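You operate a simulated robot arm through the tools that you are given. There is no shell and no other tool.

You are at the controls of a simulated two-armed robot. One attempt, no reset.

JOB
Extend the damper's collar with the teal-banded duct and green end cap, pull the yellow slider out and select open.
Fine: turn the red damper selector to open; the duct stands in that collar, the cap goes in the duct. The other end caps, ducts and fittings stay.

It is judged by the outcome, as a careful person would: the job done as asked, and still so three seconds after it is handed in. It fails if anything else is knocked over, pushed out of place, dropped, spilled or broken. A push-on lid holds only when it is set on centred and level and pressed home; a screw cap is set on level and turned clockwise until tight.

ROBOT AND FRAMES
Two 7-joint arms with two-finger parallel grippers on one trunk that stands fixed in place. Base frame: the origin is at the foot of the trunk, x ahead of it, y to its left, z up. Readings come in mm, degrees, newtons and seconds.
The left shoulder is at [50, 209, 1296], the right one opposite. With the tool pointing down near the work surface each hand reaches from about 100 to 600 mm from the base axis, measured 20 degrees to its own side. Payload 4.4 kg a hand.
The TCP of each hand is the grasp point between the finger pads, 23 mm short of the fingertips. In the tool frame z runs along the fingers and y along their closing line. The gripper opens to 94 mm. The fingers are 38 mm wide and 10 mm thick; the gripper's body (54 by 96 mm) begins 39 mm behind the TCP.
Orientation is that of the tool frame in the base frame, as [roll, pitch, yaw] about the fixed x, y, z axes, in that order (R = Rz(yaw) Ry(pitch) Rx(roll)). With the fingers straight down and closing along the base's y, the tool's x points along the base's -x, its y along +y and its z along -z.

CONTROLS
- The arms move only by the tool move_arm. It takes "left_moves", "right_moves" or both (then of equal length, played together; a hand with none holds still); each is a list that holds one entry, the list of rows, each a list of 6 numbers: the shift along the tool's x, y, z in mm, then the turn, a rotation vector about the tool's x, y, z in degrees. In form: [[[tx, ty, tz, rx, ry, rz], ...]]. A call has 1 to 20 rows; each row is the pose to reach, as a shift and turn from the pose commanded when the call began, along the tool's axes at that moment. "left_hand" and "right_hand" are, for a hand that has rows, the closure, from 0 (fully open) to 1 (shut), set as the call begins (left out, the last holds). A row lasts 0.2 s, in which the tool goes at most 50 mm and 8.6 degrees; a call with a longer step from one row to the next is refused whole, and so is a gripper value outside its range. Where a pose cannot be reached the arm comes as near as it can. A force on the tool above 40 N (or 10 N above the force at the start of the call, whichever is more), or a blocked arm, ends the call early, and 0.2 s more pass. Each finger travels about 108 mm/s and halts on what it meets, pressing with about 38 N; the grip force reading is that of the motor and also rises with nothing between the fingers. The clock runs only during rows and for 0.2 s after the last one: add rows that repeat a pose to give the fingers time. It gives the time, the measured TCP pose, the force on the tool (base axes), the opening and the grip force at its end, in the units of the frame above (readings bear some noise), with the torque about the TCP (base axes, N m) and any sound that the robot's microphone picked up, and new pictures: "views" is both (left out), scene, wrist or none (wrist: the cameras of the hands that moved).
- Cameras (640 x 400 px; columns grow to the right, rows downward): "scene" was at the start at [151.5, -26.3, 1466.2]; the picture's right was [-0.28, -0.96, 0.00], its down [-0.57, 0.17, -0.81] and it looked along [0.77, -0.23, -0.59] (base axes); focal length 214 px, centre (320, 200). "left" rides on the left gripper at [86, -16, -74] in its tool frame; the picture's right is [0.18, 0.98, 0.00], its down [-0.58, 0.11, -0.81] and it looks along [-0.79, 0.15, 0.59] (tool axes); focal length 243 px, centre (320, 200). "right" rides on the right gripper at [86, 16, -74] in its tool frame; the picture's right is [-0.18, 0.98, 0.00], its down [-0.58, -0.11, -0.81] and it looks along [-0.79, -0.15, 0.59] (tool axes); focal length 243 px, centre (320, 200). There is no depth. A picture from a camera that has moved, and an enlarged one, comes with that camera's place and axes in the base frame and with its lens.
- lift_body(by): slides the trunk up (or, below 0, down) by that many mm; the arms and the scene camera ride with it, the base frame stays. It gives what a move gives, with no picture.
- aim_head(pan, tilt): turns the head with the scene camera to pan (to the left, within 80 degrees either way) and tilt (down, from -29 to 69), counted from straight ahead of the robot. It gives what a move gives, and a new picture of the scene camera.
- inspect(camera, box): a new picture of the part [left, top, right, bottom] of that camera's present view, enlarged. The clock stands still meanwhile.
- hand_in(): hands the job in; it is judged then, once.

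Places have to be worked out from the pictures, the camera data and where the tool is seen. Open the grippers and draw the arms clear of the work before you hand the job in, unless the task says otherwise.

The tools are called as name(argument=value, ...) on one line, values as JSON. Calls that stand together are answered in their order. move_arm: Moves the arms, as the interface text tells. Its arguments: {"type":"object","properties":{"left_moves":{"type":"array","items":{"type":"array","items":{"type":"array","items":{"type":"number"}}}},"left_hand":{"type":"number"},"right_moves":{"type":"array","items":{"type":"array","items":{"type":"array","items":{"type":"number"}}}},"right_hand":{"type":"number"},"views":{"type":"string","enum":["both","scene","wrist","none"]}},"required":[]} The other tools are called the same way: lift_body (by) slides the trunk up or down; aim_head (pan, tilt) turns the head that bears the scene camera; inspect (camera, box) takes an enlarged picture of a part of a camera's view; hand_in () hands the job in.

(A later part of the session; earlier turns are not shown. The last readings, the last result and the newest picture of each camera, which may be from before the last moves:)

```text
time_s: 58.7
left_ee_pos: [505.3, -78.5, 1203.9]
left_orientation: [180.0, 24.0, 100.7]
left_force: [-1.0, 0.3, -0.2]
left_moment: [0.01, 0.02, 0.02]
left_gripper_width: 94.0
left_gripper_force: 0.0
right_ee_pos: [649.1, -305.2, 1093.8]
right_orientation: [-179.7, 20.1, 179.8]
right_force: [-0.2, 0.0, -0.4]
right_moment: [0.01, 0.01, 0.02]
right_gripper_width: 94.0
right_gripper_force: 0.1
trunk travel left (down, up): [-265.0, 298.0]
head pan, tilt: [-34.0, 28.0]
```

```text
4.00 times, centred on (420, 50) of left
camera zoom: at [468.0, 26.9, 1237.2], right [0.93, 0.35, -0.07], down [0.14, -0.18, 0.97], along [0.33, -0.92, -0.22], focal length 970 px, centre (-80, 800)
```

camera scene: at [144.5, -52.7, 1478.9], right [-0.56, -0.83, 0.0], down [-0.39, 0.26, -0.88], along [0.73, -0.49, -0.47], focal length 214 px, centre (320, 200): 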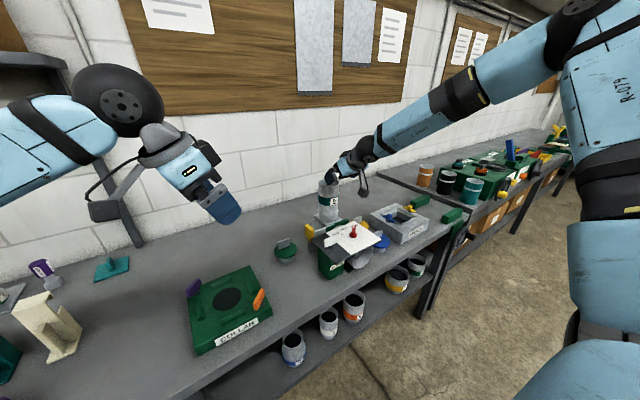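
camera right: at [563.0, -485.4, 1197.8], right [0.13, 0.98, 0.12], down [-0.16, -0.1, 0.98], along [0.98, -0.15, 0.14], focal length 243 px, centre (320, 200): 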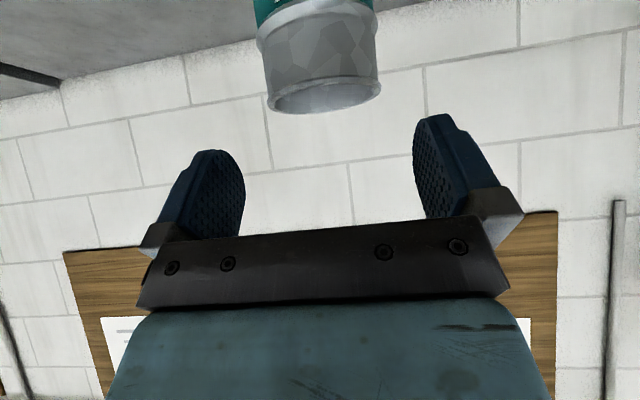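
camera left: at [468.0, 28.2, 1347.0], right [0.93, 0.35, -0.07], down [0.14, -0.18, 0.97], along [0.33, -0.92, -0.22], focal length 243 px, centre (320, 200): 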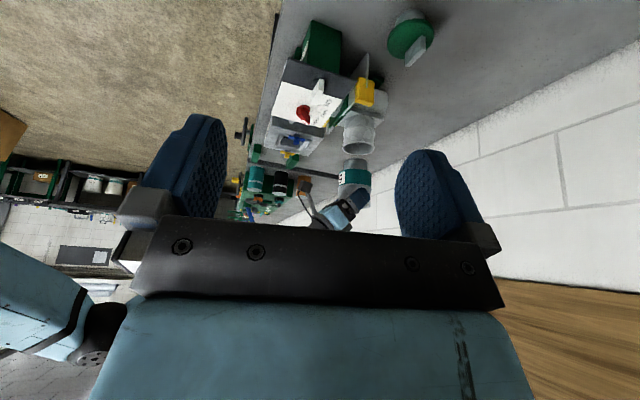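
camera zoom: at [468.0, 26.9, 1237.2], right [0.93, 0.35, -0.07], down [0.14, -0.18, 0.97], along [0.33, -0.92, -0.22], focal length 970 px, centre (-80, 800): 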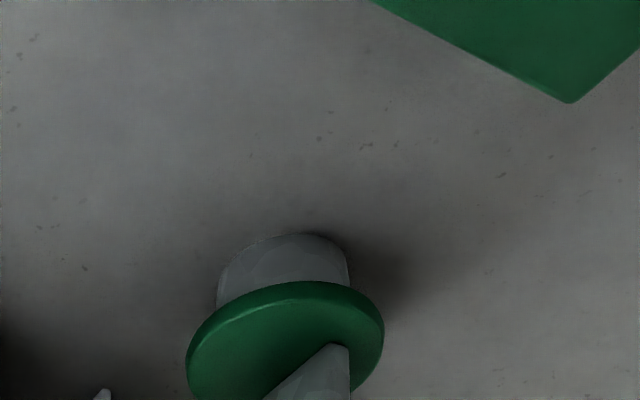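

The cap now triangulates from three views to about (750,-298), with its disc at z≈914 and its handle about 50 mm long along y. I'll hover nearer at the 45° tilt with a narrower opening, keeping clear of the yellow tab.

move_arm(right_moves=[[[-13, 2, 20, 0, -6.25, 0], [-26, 4, 40, 0, -12.5, 0], [-39, 5, 60, 0, -18.75, 0], [-52, 7, 80, 0, -25, 0], [-52, 7, 100, 0, -25, 0], [-52, 7, 100, 0, -25, 0]]], right_hand=0.2)

inspect(camera="right", box=[140, 0, 500, 225])

inspect(camera="scene", box=[220, 170, 370, 270])

```text
time_s: 60.1
left_ee_pos: [505.5, -78.2, 1203.8]
left_orientation: [-180.0, 24.1, 100.8]
left_force: [0.8, -0.2, -0.1]
left_moment: [0.03, -0.02, 0.03]
left_gripper_width: 94.1
left_gripper_force: 0.1
right_ee_pos: [731.0, -300.7, 1017.7]
right_orientation: [-179.5, 45.3, -179.8]
right_force: [-0.6, 0.5, 0.3]
right_moment: [-0.02, 0.0, 0.0]
right_gripper_width: 75.1
right_gripper_force: 0.1
trunk travel left (down, up): [-265.0, 298.0]
head pan, tilt: [-34.0, 28.0]
camera scene: at [142.9, -52.4, 1369.2], right [-0.56, -0.83, 0.0], down [-0.39, 0.26, -0.88], along [0.73, -0.49, -0.47], focal length 214 px, centre (320, 200)
camera right: at [617.5, -284.8, 1009.1], right [0.13, 0.98, 0.12], down [-0.16, -0.1, 0.98], along [0.98, -0.15, 0.15], focal length 243 px, centre (320, 200)
```

scene: 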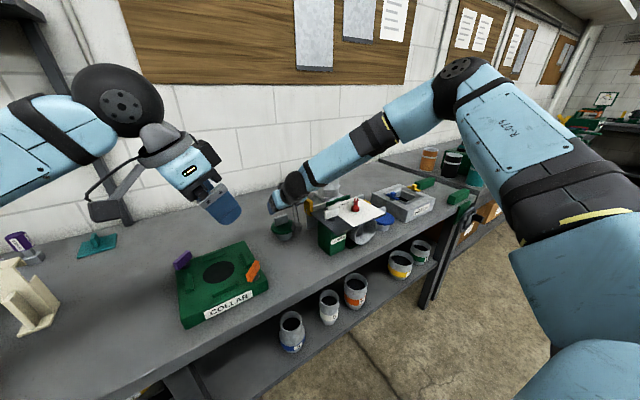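
right: 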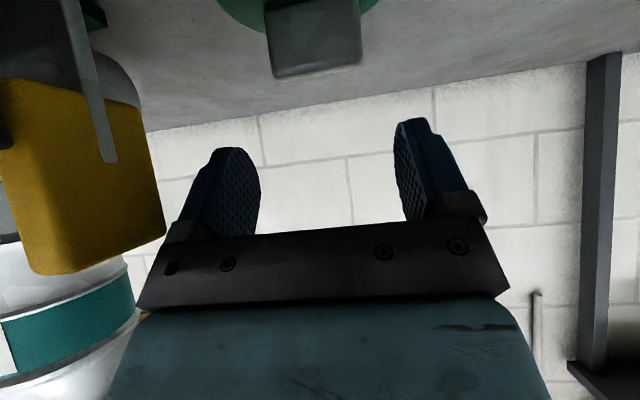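

```text
1.78 times, centred on (320, 112) of right
camera zoom: at [617.5, -284.8, 1009.1], right [0.13, 0.98, 0.12], down [-0.16, -0.1, 0.98], along [0.98, -0.15, 0.15], focal length 431 px, centre (320, 356)
```

zoom: 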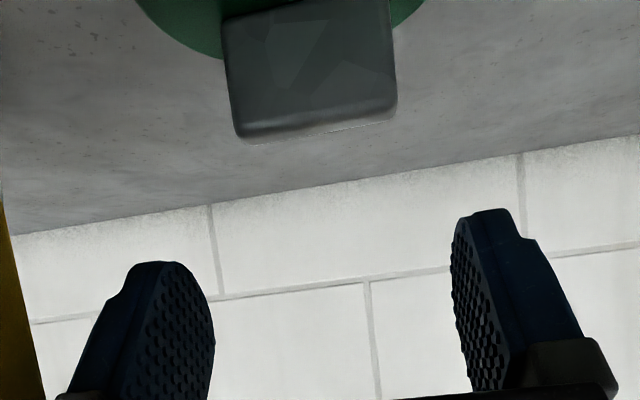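

```text
4.00 times, centred on (295, 220) of scene
camera zoom: at [142.9, -52.4, 1369.2], right [-0.56, -0.83, 0.0], down [-0.39, 0.26, -0.88], along [0.73, -0.49, -0.47], focal length 858 px, centre (420, 120)
```

zoom: 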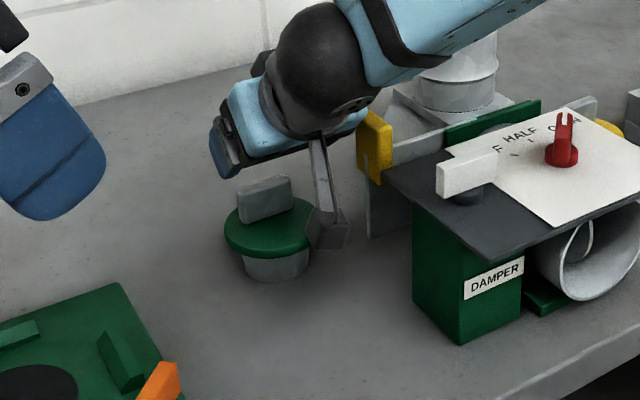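

The handle's top edge is about 44 mm long and centred near (752,-297,962). I'll go forward and down to just above it with a 3.5 mm y correction.

move_arm(right_moves=[[[0, 3.5, 12, 0, 0, 0], [5, 3.5, 24, 0, 0, 0], [10.6, 3.5, 36, 0, 0, 0], [10.6, 3.5, 36, 0, 0, 0]]])

inspect(camera="right", box=[140, 0, 500, 225])

inspect(camera="scene", box=[220, 180, 320, 260])

inspect(camera="left", box=[340, 0, 500, 130])

```text
time_s: 61.1
left_ee_pos: [504.6, -79.4, 1203.4]
left_orientation: [180.0, 24.1, 100.7]
left_force: [-0.8, 1.0, 0.5]
left_moment: [-0.02, 0.01, -0.02]
left_gripper_width: 94.0
left_gripper_force: 0.1
right_ee_pos: [749.3, -297.1, 985.4]
right_orientation: [-179.4, 45.1, -179.8]
right_force: [-0.3, -0.8, -0.9]
right_moment: [0.0, 0.01, 0.02]
right_gripper_width: 75.3
right_gripper_force: 0.0
trunk travel left (down, up): [-265.0, 298.0]
head pan, tilt: [-34.0, 28.0]
camera scene: at [142.9, -52.4, 1369.2], right [-0.56, -0.83, 0.0], down [-0.39, 0.26, -0.88], along [0.73, -0.49, -0.47], focal length 214 px, centre (320, 200)
camera right: at [635.3, -281.1, 977.1], right [0.13, 0.98, 0.12], down [-0.16, -0.1, 0.98], along [0.98, -0.15, 0.15], focal length 243 px, centre (320, 200)
```

scene: 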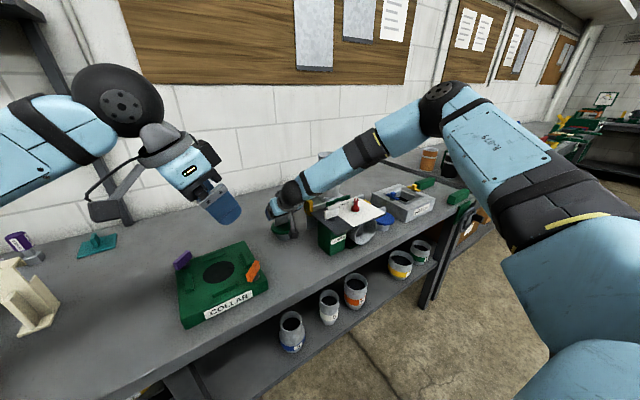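
right: 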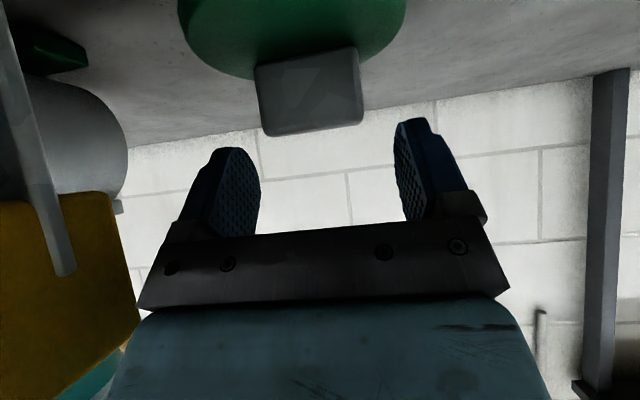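

```text
1.78 times, centred on (320, 112) of right
camera zoom: at [635.3, -281.1, 977.1], right [0.13, 0.98, 0.12], down [-0.16, -0.1, 0.98], along [0.98, -0.15, 0.15], focal length 431 px, centre (320, 356)
```

zoom: 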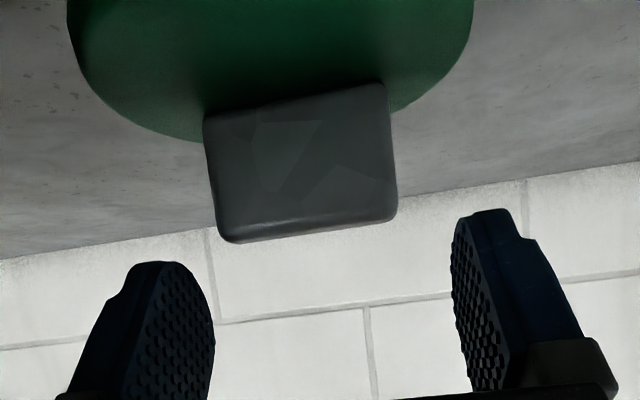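

```text
5.00 times, centred on (270, 220) of scene
camera zoom: at [142.9, -52.4, 1369.2], right [-0.56, -0.83, 0.0], down [-0.39, 0.26, -0.88], along [0.73, -0.49, -0.47], focal length 1072 px, centre (570, 100)
```

zoom: 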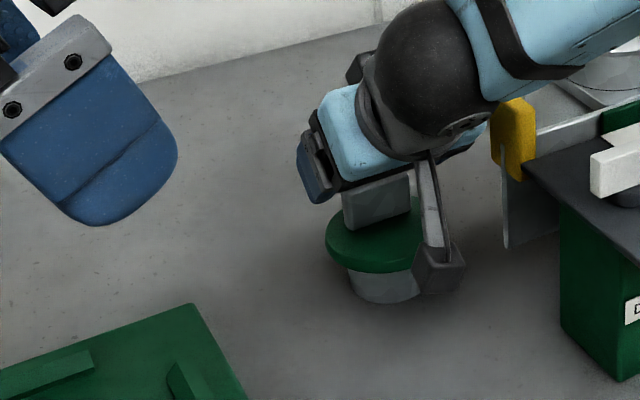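

```text
3.08 times, centred on (420, 65) of left
camera zoom: at [467.9, 27.0, 1237.2], right [0.93, 0.35, -0.07], down [0.14, -0.18, 0.97], along [0.33, -0.92, -0.22], focal length 746 px, centre (12, 615)
```

zoom: 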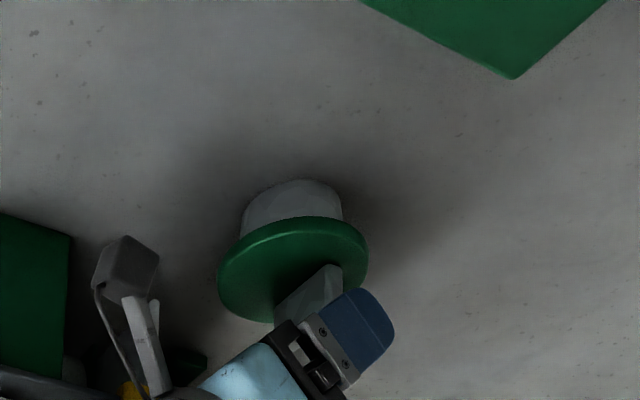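

The handle is centred near (757,-297), with its top at about z 961 and the disc at about 931. I'll lower to TCP z≈964, which leaves the rounded tips a few millimetres above the disc.

move_arm(right_moves=[[[4, 0, 6.2, 0, 0, 0], [8, 0, 12.4, 0, 0, 0], [11.8, 0, 18.4, 0, 0, 0], [11.8, 0, 18.4, 0, 0, 0]]])

inspect(camera="right", box=[140, 0, 500, 225])

inspect(camera="left", box=[380, 30, 480, 130])

inspect(camera="scene", box=[240, 190, 320, 250])

```text
time_s: 62.1
left_ee_pos: [505.9, -78.5, 1204.1]
left_orientation: [180.0, 24.0, 100.6]
left_force: [0.3, -0.2, 0.8]
left_moment: [-0.01, -0.01, -0.05]
left_gripper_width: 93.9
left_gripper_force: 0.0
right_ee_pos: [750.5, -298.8, 966.2]
right_orientation: [-179.4, 45.1, -179.8]
right_force: [-0.3, -1.1, -0.4]
right_moment: [-0.01, 0.02, 0.0]
right_gripper_width: 75.2
right_gripper_force: 0.1
right hand out of reach, approached as far as the arm can: row 3, 4
trunk travel left (down, up): [-265.0, 298.0]
head pan, tilt: [-34.0, 28.0]
camera scene: at [143.3, -52.5, 1369.1], right [-0.56, -0.83, 0.0], down [-0.39, 0.26, -0.88], along [0.73, -0.49, -0.47], focal length 214 px, centre (320, 200)
camera right: at [636.8, -284.1, 958.5], right [0.13, 0.98, 0.12], down [-0.16, -0.1, 0.98], along [0.98, -0.15, 0.14], focal length 243 px, centre (320, 200)
```

scene: 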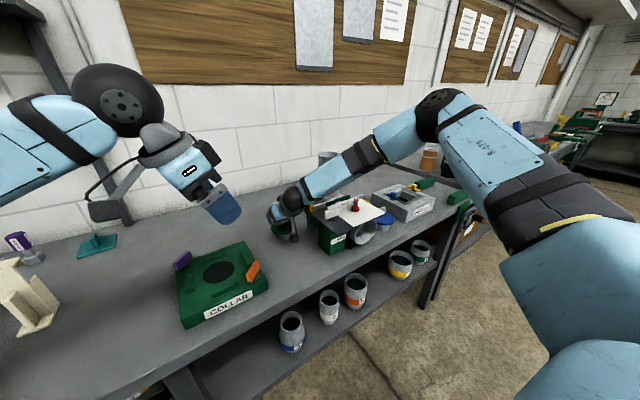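
right: 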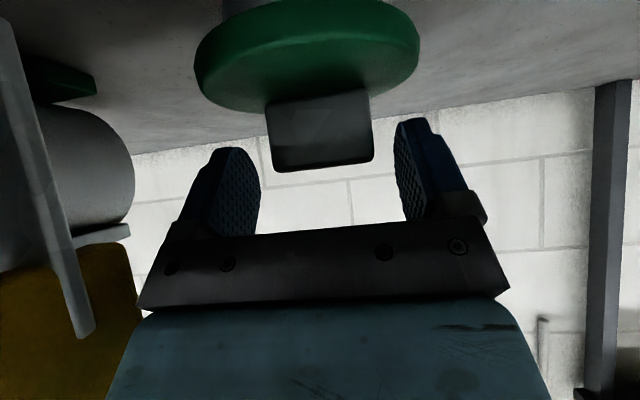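

```text
1.78 times, centred on (320, 112) of right
camera zoom: at [636.8, -284.1, 958.5], right [0.13, 0.98, 0.12], down [-0.16, -0.1, 0.98], along [0.98, -0.15, 0.14], focal length 431 px, centre (320, 356)
```

zoom: 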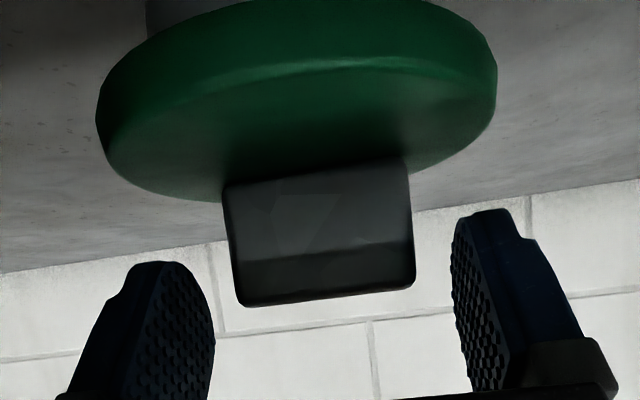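

```text
4.00 times, centred on (430, 80) of left
camera zoom: at [468.3, 26.9, 1237.0], right [0.93, 0.35, -0.07], down [0.14, -0.18, 0.97], along [0.33, -0.92, -0.22], focal length 970 px, centre (-120, 680)
```

zoom: 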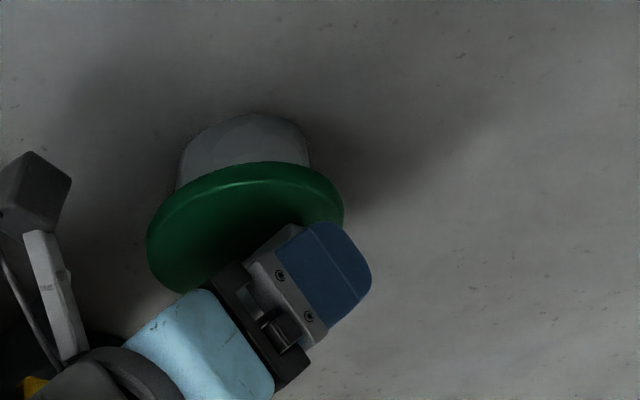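

```text
6.67 times, centred on (280, 220) of scene
camera zoom: at [143.3, -52.5, 1369.1], right [-0.56, -0.83, 0.0], down [-0.39, 0.26, -0.88], along [0.73, -0.49, -0.47], focal length 1430 px, centre (587, 67)
```

zoom: 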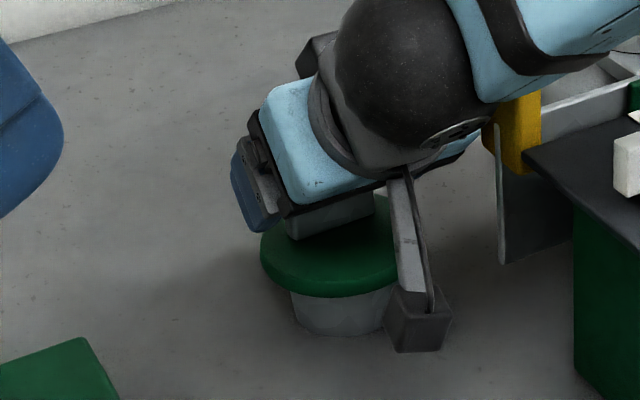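

The arm hit its configuration limit 2 mm early. For a deeper, cleaner grip I'll raise the hand 80 mm, drop the trunk 60 mm, and descend again from there.

move_arm(right_moves=[[[-14, 1, -14, 0, 0, 0], [-28, 1, -28, 0, 0, 0], [-42, 1, -42, 0, 0, 0], [-57, 1, -57, 0, 0, 0], [-57, 1, -57, 0, 0, 0]]], views="none")

lift_body(by=-60)

inspect(camera="right", box=[140, 0, 500, 225])

```text
time_s: 63.3
left_ee_pos: [505.0, -81.0, 1203.7]
left_orientation: [-180.0, 24.0, 100.8]
left_force: [-0.4, -0.3, 0.7]
left_moment: [0.02, 0.03, 0.01]
left_gripper_width: 94.1
left_gripper_force: 0.1
right_ee_pos: [749.9, -299.0, 1048.0]
right_orientation: [-179.5, 45.1, -179.8]
right_force: [1.1, 1.2, -0.1]
right_moment: [-0.01, 0.0, 0.05]
right_gripper_width: 75.0
right_gripper_force: 0.0
trunk travel left (down, up): [-265.0, 298.0]
head pan, tilt: [-34.0, 28.0]
```

```text
time_s: 64.3
left_ee_pos: [504.9, -79.0, 1143.7]
left_orientation: [180.0, 24.0, 100.7]
left_force: [-1.1, -0.3, 1.0]
left_moment: [0.0, 0.04, 0.01]
left_gripper_width: 94.1
left_gripper_force: 0.0
right_ee_pos: [749.6, -299.6, 988.2]
right_orientation: [-179.3, 45.1, -179.8]
right_force: [-0.6, -0.1, -0.1]
right_moment: [0.0, 0.0, -0.01]
right_gripper_width: 75.3
right_gripper_force: 0.0
trunk travel left (down, up): [-205.0, 358.0]
head pan, tilt: [-34.0, 28.0]
```

```text
1.78 times, centred on (320, 112) of right
camera zoom: at [635.9, -282.9, 980.1], right [0.13, 0.98, 0.12], down [-0.16, -0.1, 0.98], along [0.98, -0.15, 0.15], focal length 431 px, centre (320, 356)
```

zoom: 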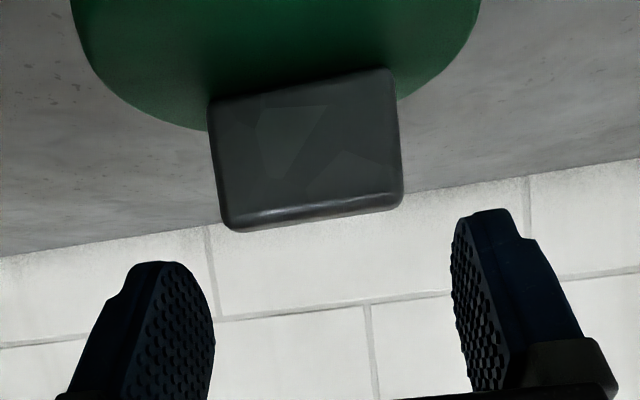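

Now I'll descend 25 mm, with +5 mm in x and +2 mm in y, to the grasp.

move_arm(right_moves=[[[4.5, 2, 7, 0, 0, 0], [9, 2, 14, 0, 0, 0], [14.2, 2, 21.2, 0, 0, 0], [14.2, 2, 21.2, 0, 0, 0]]], views="none")

inspect(camera="right", box=[140, 0, 500, 225])

inspect(camera="left", box=[380, 10, 480, 110])

```text
time_s: 65.3
left_ee_pos: [503.7, -79.6, 1143.3]
left_orientation: [179.9, 24.0, 100.7]
left_force: [0.1, -0.7, 0.2]
left_moment: [0.0, -0.03, -0.02]
left_gripper_width: 94.0
left_gripper_force: 0.0
right_ee_pos: [754.2, -295.9, 964.3]
right_orientation: [-179.5, 45.1, -179.8]
right_force: [-0.1, 0.5, -0.5]
right_moment: [-0.02, 0.0, 0.01]
right_gripper_width: 75.2
right_gripper_force: 0.0
trunk travel left (down, up): [-205.0, 358.0]
head pan, tilt: [-34.0, 28.0]
```

```text
1.78 times, centred on (320, 112) of right
camera zoom: at [640.9, -280.2, 955.5], right [0.13, 0.98, 0.12], down [-0.16, -0.1, 0.98], along [0.98, -0.15, 0.15], focal length 431 px, centre (320, 356)
```

zoom: 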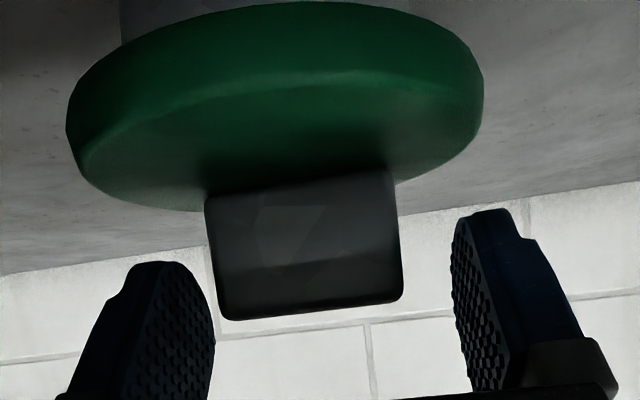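

```text
4.00 times, centred on (430, 60) of left
camera zoom: at [468.1, 27.0, 1177.1], right [0.93, 0.35, -0.07], down [0.14, -0.18, 0.97], along [0.33, -0.92, -0.22], focal length 970 px, centre (-120, 760)
```

zoom: 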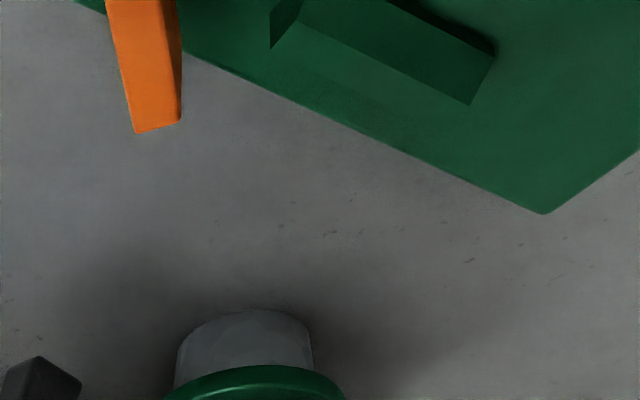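

The handle is centred between the fingertips, and their tips are above the disc. I'll close the gripper.

move_arm(right_moves=[[[0, -0.5, 0, 0, 0, 0], [0, -0.5, 0, 0, 0, 0], [0, -0.5, 0, 0, 0, 0]]], right_hand=1)

inspect(camera="right", box=[140, 0, 500, 225])

```text
time_s: 66.1
left_ee_pos: [505.6, -77.9, 1143.4]
left_orientation: [180.0, 24.0, 100.7]
left_force: [0.5, -0.3, -0.2]
left_moment: [0.0, 0.02, 0.0]
left_gripper_width: 94.0
left_gripper_force: 0.0
right_ee_pos: [756.5, -296.5, 963.0]
right_orientation: [-179.4, 45.1, -179.7]
right_force: [-0.3, -0.1, -0.3]
right_moment: [0.07, 0.05, -0.03]
right_gripper_width: 49.5
right_gripper_force: 38.0
trunk travel left (down, up): [-205.0, 358.0]
head pan, tilt: [-34.0, 28.0]
camera scene: at [143.3, -52.5, 1309.1], right [-0.56, -0.83, 0.0], down [-0.39, 0.26, -0.88], along [0.73, -0.49, -0.47], focal length 214 px, centre (320, 200)
camera right: at [641.2, -281.1, 955.0], right [0.13, 0.98, 0.12], down [-0.16, -0.1, 0.98], along [0.98, -0.15, 0.14], focal length 243 px, centre (320, 200)
```

scene: 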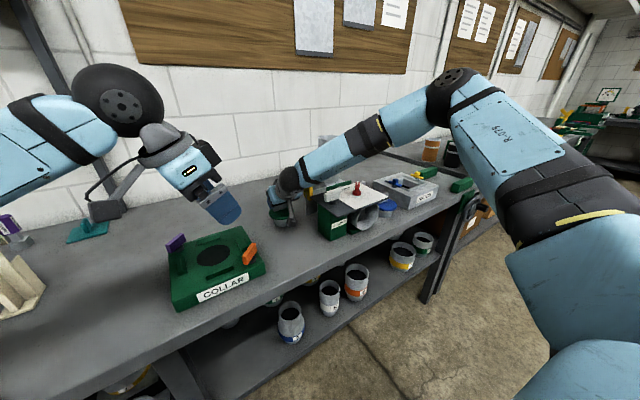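
right: 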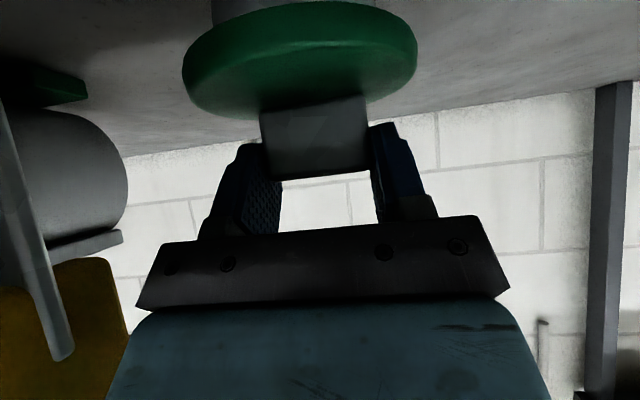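

```text
1.78 times, centred on (320, 112) of right
camera zoom: at [641.2, -281.1, 955.0], right [0.13, 0.98, 0.12], down [-0.16, -0.1, 0.98], along [0.98, -0.15, 0.14], focal length 431 px, centre (320, 356)
```

zoom: 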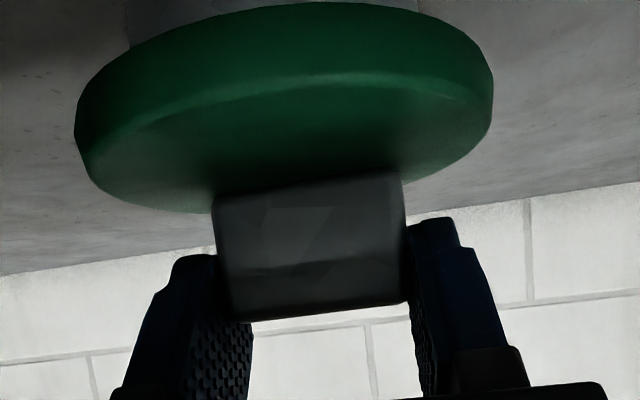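

The handle is gripped at 49.5 mm with no side load. I'll lift and check the cap hangs level.

move_arm(right_moves=[[[-5, 0, -5, 0, 0, 0], [-12, 0, -12, 0, 0, 0], [-20, 0, -20, 0, 0, 0], [-32, 0, -32, 0, 0, 0], [-32, 0, -32, 0, 0, 0]]])

inspect(camera="scene", box=[240, 170, 320, 230])

inspect(camera="right", box=[140, 0, 500, 225])

```text
time_s: 67.3
left_ee_pos: [505.3, -79.2, 1143.3]
left_orientation: [180.0, 24.1, 100.8]
left_force: [0.5, 0.2, -0.2]
left_moment: [-0.01, 0.04, 0.0]
left_gripper_width: 94.2
left_gripper_force: 0.0
right_ee_pos: [755.6, -296.9, 1008.9]
right_orientation: [-179.4, 45.1, -179.9]
right_force: [-0.3, 0.4, -0.9]
right_moment: [0.03, -0.04, -0.02]
right_gripper_width: 49.4
right_gripper_force: 38.0
trunk travel left (down, up): [-205.0, 358.0]
head pan, tilt: [-34.0, 28.0]
camera scene: at [143.8, -52.8, 1309.0], right [-0.56, -0.83, 0.0], down [-0.39, 0.26, -0.88], along [0.73, -0.49, -0.47], focal length 214 px, centre (320, 200)
camera right: at [640.8, -281.9, 1000.0], right [0.13, 0.98, 0.12], down [-0.16, -0.1, 0.98], along [0.98, -0.15, 0.14], focal length 243 px, centre (320, 200)
```

scene: 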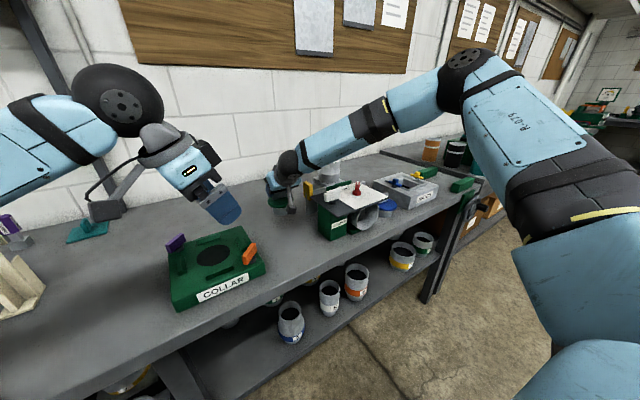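
right: 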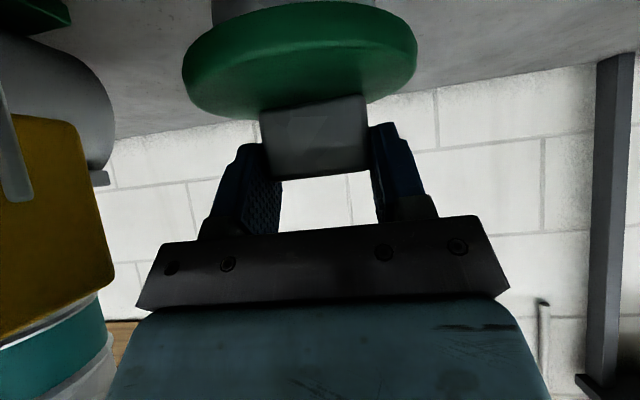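

```text
6.67 times, centred on (280, 200) of scene
camera zoom: at [143.8, -52.8, 1309.0], right [-0.56, -0.83, 0.0], down [-0.39, 0.26, -0.88], along [0.73, -0.49, -0.47], focal length 1430 px, centre (587, 200)
```

zoom: 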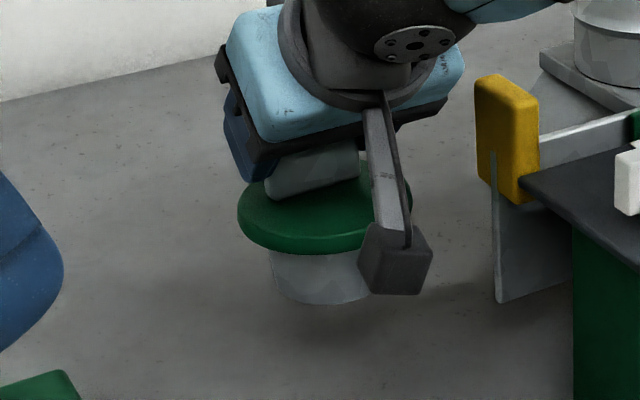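

```text
1.78 times, centred on (320, 112) of right
camera zoom: at [640.8, -281.9, 1000.0], right [0.13, 0.98, 0.12], down [-0.16, -0.1, 0.98], along [0.98, -0.15, 0.14], focal length 431 px, centre (320, 356)
```

zoom: 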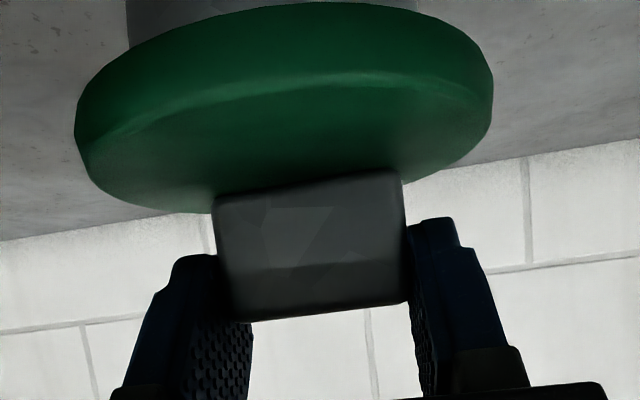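

The cap came up level and unchanged in the grip. I'll raise the trunk 220 mm, then look from the side cameras before crossing to the duct.

lift_body(by=220)

move_arm(right_moves=[[[-7, 0, -7, 0, 0, 0], [-14, 0, -14, 0, 0, 0], [-21, 0, -21, 0, 0, 0], [-21, 0, -21, 0, 0, 0]]])

```text
time_s: 69.6
left_ee_pos: [504.2, -79.4, 1363.8]
left_orientation: [-180.0, 24.0, 100.7]
left_force: [-0.1, -0.2, -0.2]
left_moment: [-0.03, 0.0, 0.01]
left_gripper_width: 93.9
left_gripper_force: 0.0
right_ee_pos: [754.5, -297.9, 1228.5]
right_orientation: [-179.5, 45.1, -179.9]
right_force: [-0.4, 0.4, -0.4]
right_moment: [-0.02, -0.04, -0.01]
right_gripper_width: 49.5
right_gripper_force: 37.6
trunk travel left (down, up): [-425.0, 138.0]
head pan, tilt: [-34.0, 28.0]
```

```text
time_s: 70.6
left_ee_pos: [504.9, -78.9, 1362.8]
left_orientation: [-180.0, 23.9, 100.8]
left_force: [0.3, -0.1, -0.2]
left_moment: [0.0, -0.02, 0.01]
left_gripper_width: 93.8
left_gripper_force: 0.0
right_ee_pos: [755.5, -297.3, 1258.0]
right_orientation: [-179.4, 45.1, -179.8]
right_force: [0.3, -0.2, -1.2]
right_moment: [-0.02, -0.01, 0.0]
right_gripper_width: 49.5
right_gripper_force: 38.4
trunk travel left (down, up): [-425.0, 138.0]
head pan, tilt: [-34.0, 28.0]
camera scene: at [143.6, -52.7, 1529.1], right [-0.56, -0.83, 0.0], down [-0.39, 0.26, -0.88], along [0.73, -0.49, -0.47], focal length 214 px, centre (320, 200)
camera right: at [640.6, -281.5, 1249.9], right [0.13, 0.98, 0.12], down [-0.16, -0.1, 0.98], along [0.98, -0.15, 0.14], focal length 243 px, centre (320, 200)
```

scene: 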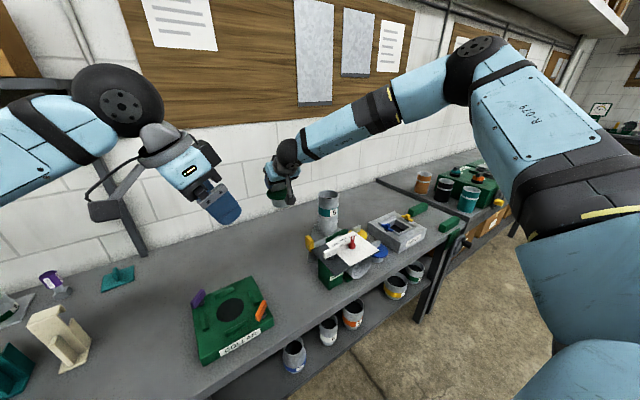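
right: 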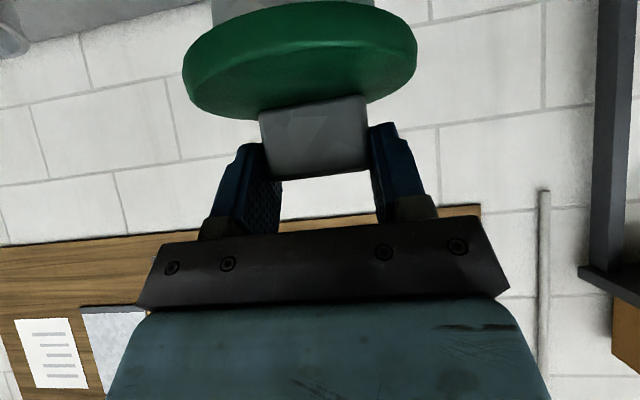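

Now I'll carry the cap over to the duct, keeping it high, with the left camera pitched a little more to watch.

move_arm(right_moves=[[[1, -30, -1, 0, 0, 0], [2, -65, -2, 0, 0, 0], [3, -100, -3, 0, 0, 0], [4, -135, -4, 0, 0, 0], [5, -170, -5, 0, 0, 0], [6, -204.5, -6, 0, 0, 0], [6, -204.5, -6, 0, 0, 0]]], left_moves=[[[0, 0, 0, 0, -2, 0], [0, 0, 0, 0, -4, 0], [0, 0, 0, 0, -6, 0], [0, 0, 0, 0, -8, 0], [0, 0, 0, 0, -10, 0], [0, 0, 0, 0, -10, 0], [0, 0, 0, 0, -10, 0]]])

inspect(camera="left", box=[280, 80, 440, 200])

inspect(camera="scene", box=[270, 140, 390, 230])

```text
time_s: 72.2
left_ee_pos: [505.1, -78.9, 1362.7]
left_orientation: [180.0, 34.0, 100.8]
left_force: [0.4, -0.1, -0.5]
left_moment: [-0.02, -0.01, -0.01]
left_gripper_width: 93.9
left_gripper_force: 0.0
right_ee_pos: [748.3, -499.6, 1259.8]
right_orientation: [-179.4, 45.0, -179.8]
right_force: [0.0, -0.1, -1.0]
right_moment: [0.01, -0.01, -0.01]
right_gripper_width: 49.5
right_gripper_force: 38.0
trunk travel left (down, up): [-425.0, 138.0]
head pan, tilt: [-34.0, 28.0]
camera scene: at [143.7, -51.5, 1529.1], right [-0.56, -0.83, 0.0], down [-0.39, 0.26, -0.88], along [0.73, -0.49, -0.47], focal length 214 px, centre (320, 200)
camera right: at [633.0, -483.8, 1251.6], right [0.13, 0.98, 0.12], down [-0.16, -0.1, 0.98], along [0.98, -0.15, 0.14], focal length 243 px, centre (320, 200)
camera left: at [467.8, 31.7, 1377.0], right [0.94, 0.33, -0.1], down [0.11, -0.01, 0.99], along [0.33, -0.94, -0.05], focal length 243 px, centre (320, 200)
```

scene: 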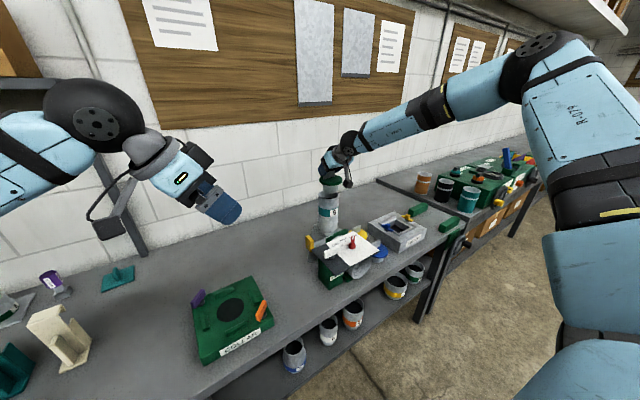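
right: 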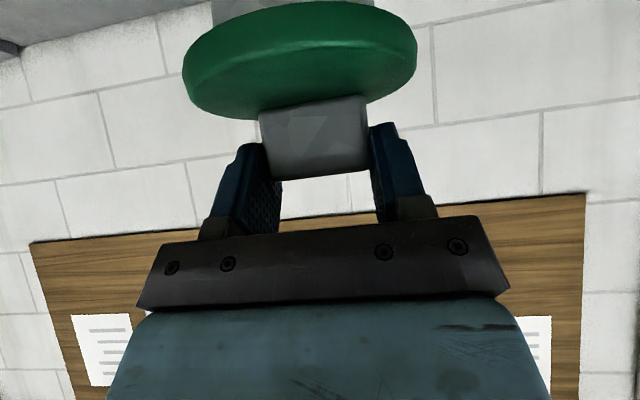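
left: 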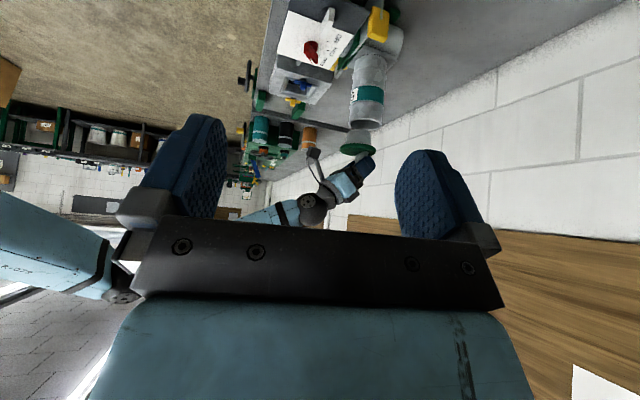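

```text
3.33 times, centred on (360, 140) of left
camera zoom: at [467.8, 31.7, 1377.0], right [0.94, 0.33, -0.1], down [0.11, -0.01, 0.99], along [0.33, -0.94, -0.05], focal length 809 px, centre (187, 400)
```

zoom: 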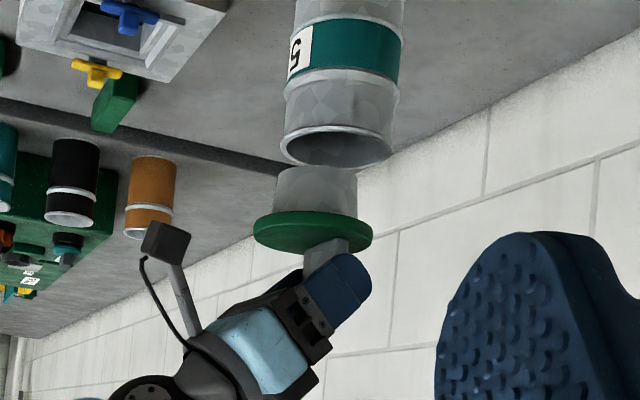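

```text
4.44 times, centred on (330, 185) of scene
camera zoom: at [143.7, -51.5, 1529.1], right [-0.56, -0.83, 0.0], down [-0.39, 0.26, -0.88], along [0.73, -0.49, -0.47], focal length 953 px, centre (276, 267)
```

zoom: 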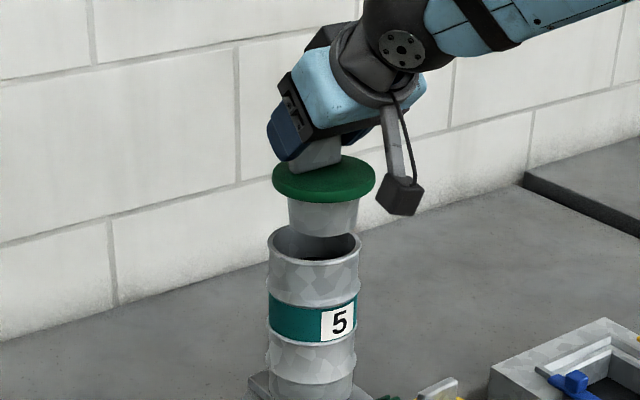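

The images show the cap needs about +12 mm in x and +1 mm in y. That's near my reach limit, so I'll also yaw the hand 15° clockwise about vertical, which brings the wrist closer in and makes no difference to a round cap.

move_arm(right_moves=[[[0, 0, 0, 3.5, 0, 3.5], [0, 0, 0, 7, 0, 7], [-4, 0.4, 4, 10.6, 0, 10.6], [-8.5, 0.7, 8.5, 10.6, 0, 10.6], [-8.5, 0.7, 8.5, 10.6, 0, 10.6]]])

inspect(camera="left", box=[280, 80, 440, 200])

inspect(camera="scene", box=[270, 140, 390, 230])

```text
time_s: 73.4
left_ee_pos: [504.5, -79.3, 1364.4]
left_orientation: [180.0, 34.0, 100.6]
left_force: [-0.2, 0.1, 0.8]
left_moment: [-0.05, -0.01, -0.03]
left_gripper_width: 93.9
left_gripper_force: 0.1
right_ee_pos: [757.1, -500.7, 1258.8]
right_orientation: [-179.5, 45.2, 165.0]
right_force: [0.2, 0.7, -1.0]
right_moment: [0.02, -0.04, -0.02]
right_gripper_width: 49.4
right_gripper_force: 38.2
trunk travel left (down, up): [-425.0, 138.0]
head pan, tilt: [-34.0, 28.0]
camera scene: at [143.2, -52.7, 1529.1], right [-0.56, -0.83, 0.0], down [-0.39, 0.26, -0.88], along [0.73, -0.49, -0.47], focal length 214 px, centre (320, 200)
camera right: at [652.3, -456.1, 1251.3], right [0.38, 0.92, 0.12], down [-0.18, -0.06, 0.98], along [0.91, -0.4, 0.15], focal length 243 px, centre (320, 200)
```

scene: 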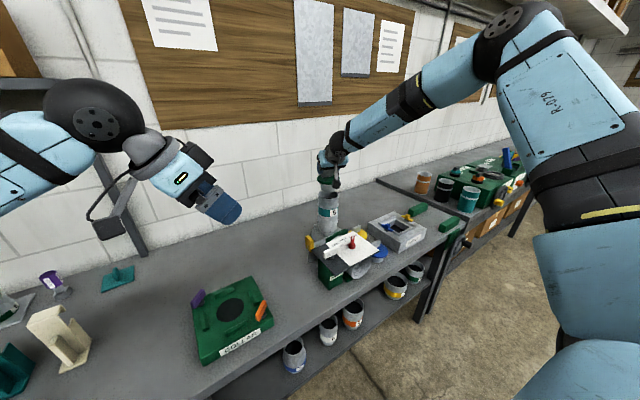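
right: 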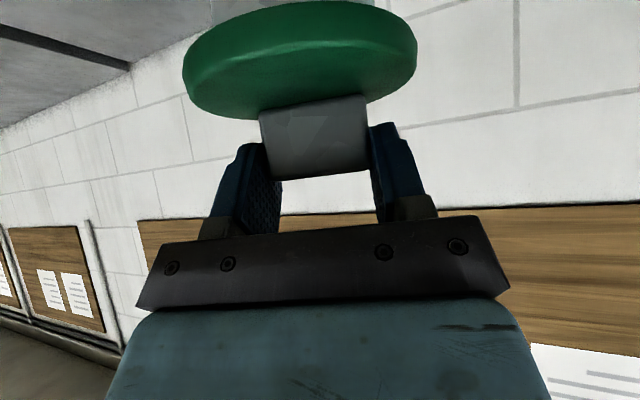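

```text
3.33 times, centred on (360, 140) of left
camera zoom: at [467.4, 30.7, 1377.2], right [0.94, 0.33, -0.1], down [0.11, -0.01, 0.99], along [0.33, -0.94, -0.05], focal length 809 px, centre (187, 400)
```

zoom: 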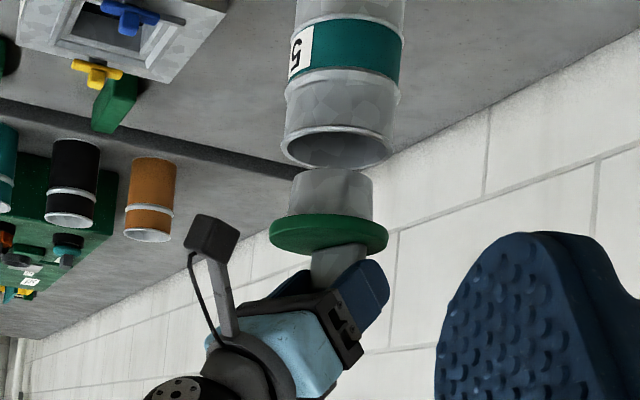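

```text
4.44 times, centred on (330, 185) of scene
camera zoom: at [143.2, -52.7, 1529.1], right [-0.56, -0.83, 0.0], down [-0.39, 0.26, -0.88], along [0.73, -0.49, -0.47], focal length 953 px, centre (276, 267)
```

zoom: 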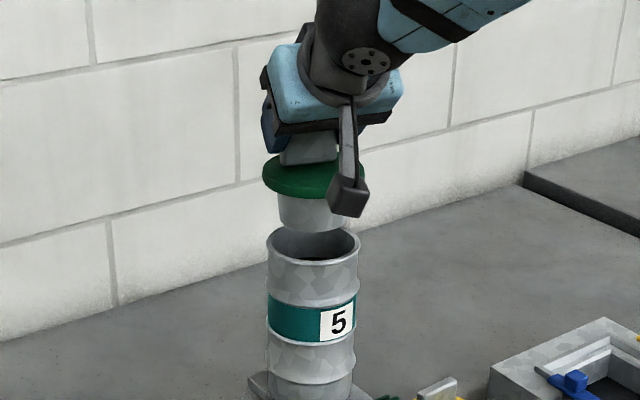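

The cap is centred to within about 1.5 mm in both views, with about 56 mm to go down to full seating. I'll lower 25 mm and look again.

move_arm(right_moves=[[[4.4, 0, 4.4, 0, 0, 0], [8.8, 0, 8.8, 0, 0, 0], [13.2, 0, 13.2, 0, 0, 0], [17.7, 0, 17.7, 0, 0, 0], [17.7, 0, 17.7, 0, 0, 0]]])

inspect(camera="left", box=[310, 90, 410, 165])

inspect(camera="scene", box=[280, 150, 380, 225])

```text
time_s: 74.6
left_ee_pos: [504.2, -79.7, 1362.8]
left_orientation: [-180.0, 34.0, 100.7]
left_force: [0.5, 0.7, -0.7]
left_moment: [0.01, 0.0, -0.01]
left_gripper_width: 94.0
left_gripper_force: 0.1
right_ee_pos: [757.7, -500.8, 1234.6]
right_orientation: [-179.5, 45.2, 165.2]
right_force: [-0.9, 0.3, -0.9]
right_moment: [0.01, 0.01, 0.01]
right_gripper_width: 49.4
right_gripper_force: 38.2
trunk travel left (down, up): [-425.0, 138.0]
head pan, tilt: [-34.0, 28.0]
camera scene: at [143.3, -52.6, 1529.1], right [-0.56, -0.83, 0.0], down [-0.39, 0.26, -0.88], along [0.73, -0.49, -0.47], focal length 214 px, centre (320, 200)
camera right: at [651.4, -456.3, 1226.2], right [0.38, 0.92, 0.12], down [-0.18, -0.06, 0.98], along [0.91, -0.4, 0.15], focal length 243 px, centre (320, 200)
```

scene: 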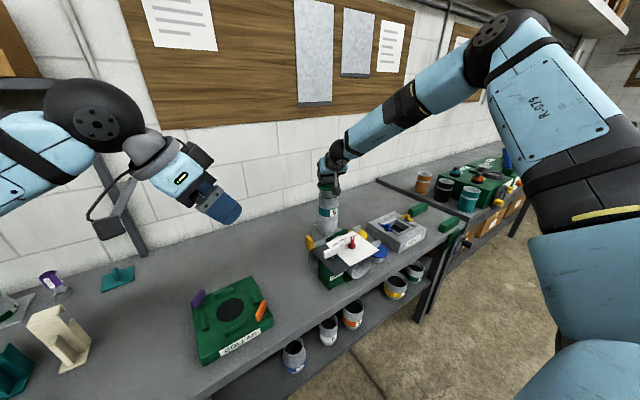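
right: 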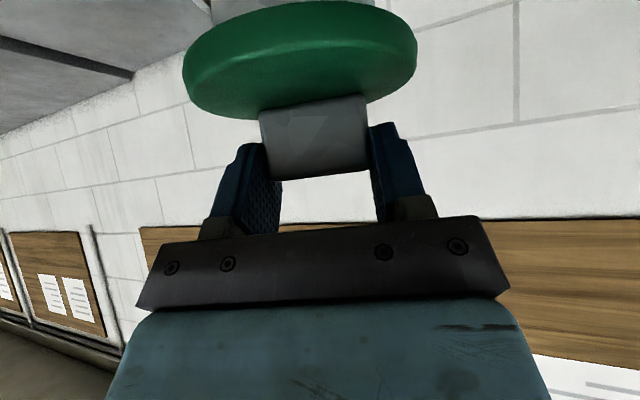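

```text
5.33 times, centred on (360, 128) of left
camera zoom: at [467.5, 30.7, 1377.1], right [0.94, 0.33, -0.1], down [0.11, -0.01, 0.99], along [0.33, -0.94, -0.05], focal length 1294 px, centre (107, 587)
```

zoom: 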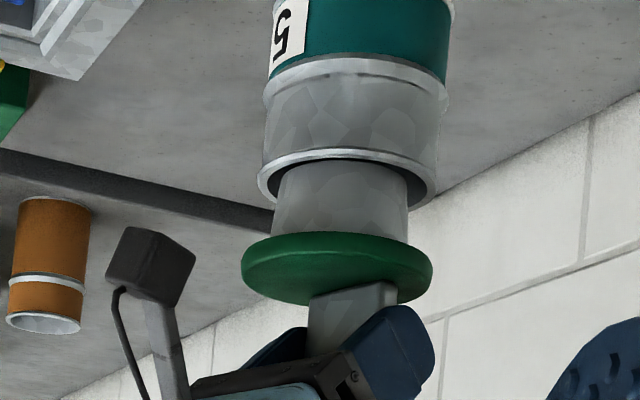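

```text
5.33 times, centred on (330, 188) of scene
camera zoom: at [143.3, -52.6, 1529.1], right [-0.56, -0.83, 0.0], down [-0.39, 0.26, -0.88], along [0.73, -0.49, -0.47], focal length 1144 px, centre (267, 267)
```

zoom: 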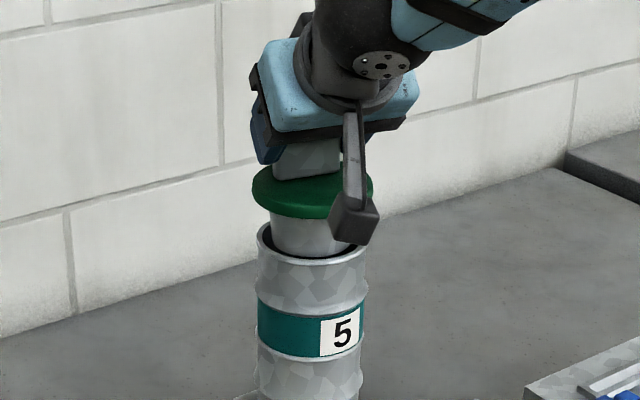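

The plug tip is at the mouth of the duct with even clearance. I'll trim by +2 mm in x and −1 mm in y, then descend another 18 mm.

move_arm(right_moves=[[[-1.5, -0.4, 1.5, 0, 0, 0], [1.7, -0.4, 4.8, 0, 0, 0], [4.9, -0.4, 8, 0, 0, 0], [8, -0.4, 11.1, 0, 0, 0], [11.2, -0.4, 14.3, 0, 0, 0], [11.2, -0.4, 14.3, 0, 0, 0]]])

inspect(camera="left", box=[310, 90, 410, 165])

inspect(camera="scene", box=[280, 150, 380, 225])

```text
time_s: 76.0
left_ee_pos: [504.9, -79.8, 1363.6]
left_orientation: [-179.9, 34.0, 100.7]
left_force: [0.3, 0.1, 0.1]
left_moment: [-0.01, 0.02, -0.02]
left_gripper_width: 93.9
left_gripper_force: 0.1
right_ee_pos: [758.9, -502.4, 1217.4]
right_orientation: [-179.5, 45.2, 165.1]
right_force: [0.4, 0.1, 0.2]
right_moment: [0.03, 0.01, 0.01]
right_gripper_width: 49.6
right_gripper_force: 37.7
trunk travel left (down, up): [-425.0, 138.0]
head pan, tilt: [-34.0, 28.0]
camera scene: at [143.3, -52.6, 1529.1], right [-0.56, -0.83, 0.0], down [-0.39, 0.26, -0.88], along [0.73, -0.49, -0.47], focal length 214 px, centre (320, 200)
camera right: at [653.3, -458.5, 1208.3], right [0.38, 0.92, 0.12], down [-0.18, -0.06, 0.98], along [0.91, -0.4, 0.15], focal length 243 px, centre (320, 200)
```

scene: 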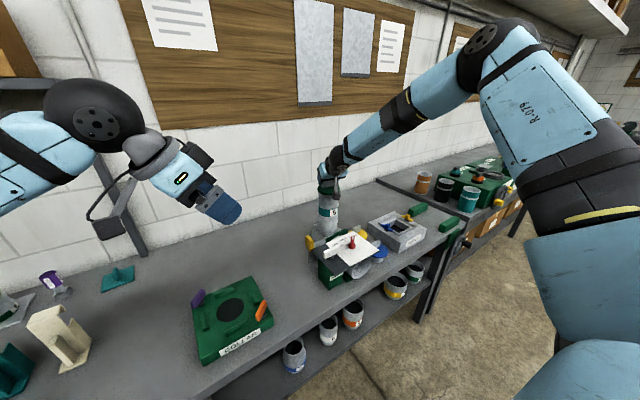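
right: 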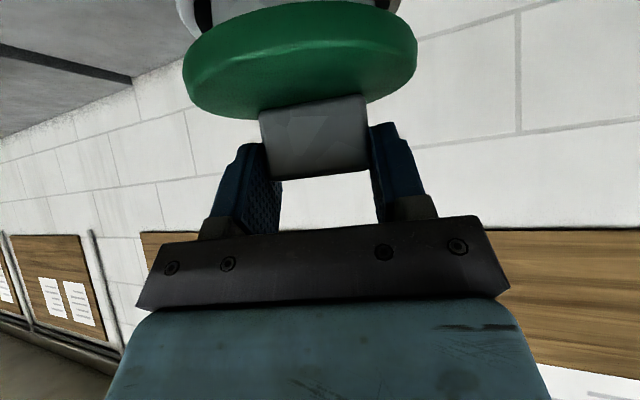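

```text
5.33 times, centred on (360, 128) of left
camera zoom: at [467.5, 30.7, 1377.1], right [0.94, 0.33, -0.1], down [0.11, -0.01, 0.99], along [0.33, -0.94, -0.05], focal length 1294 px, centre (107, 587)
```

zoom: 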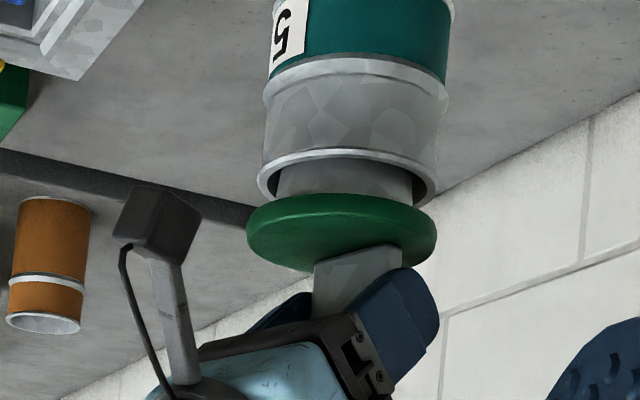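

```text
5.33 times, centred on (330, 188) of scene
camera zoom: at [143.3, -52.6, 1529.1], right [-0.56, -0.83, 0.0], down [-0.39, 0.26, -0.88], along [0.73, -0.49, -0.47], focal length 1144 px, centre (267, 267)
```

zoom: 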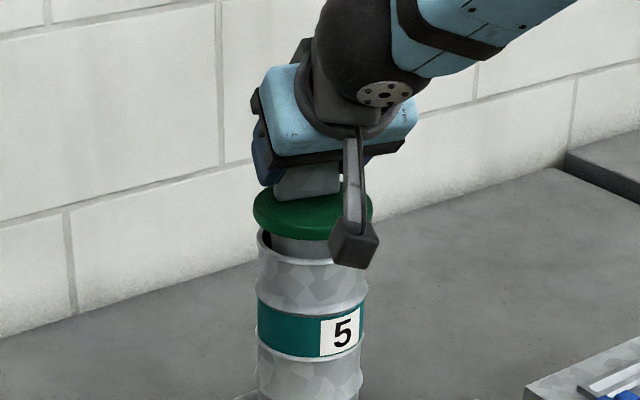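

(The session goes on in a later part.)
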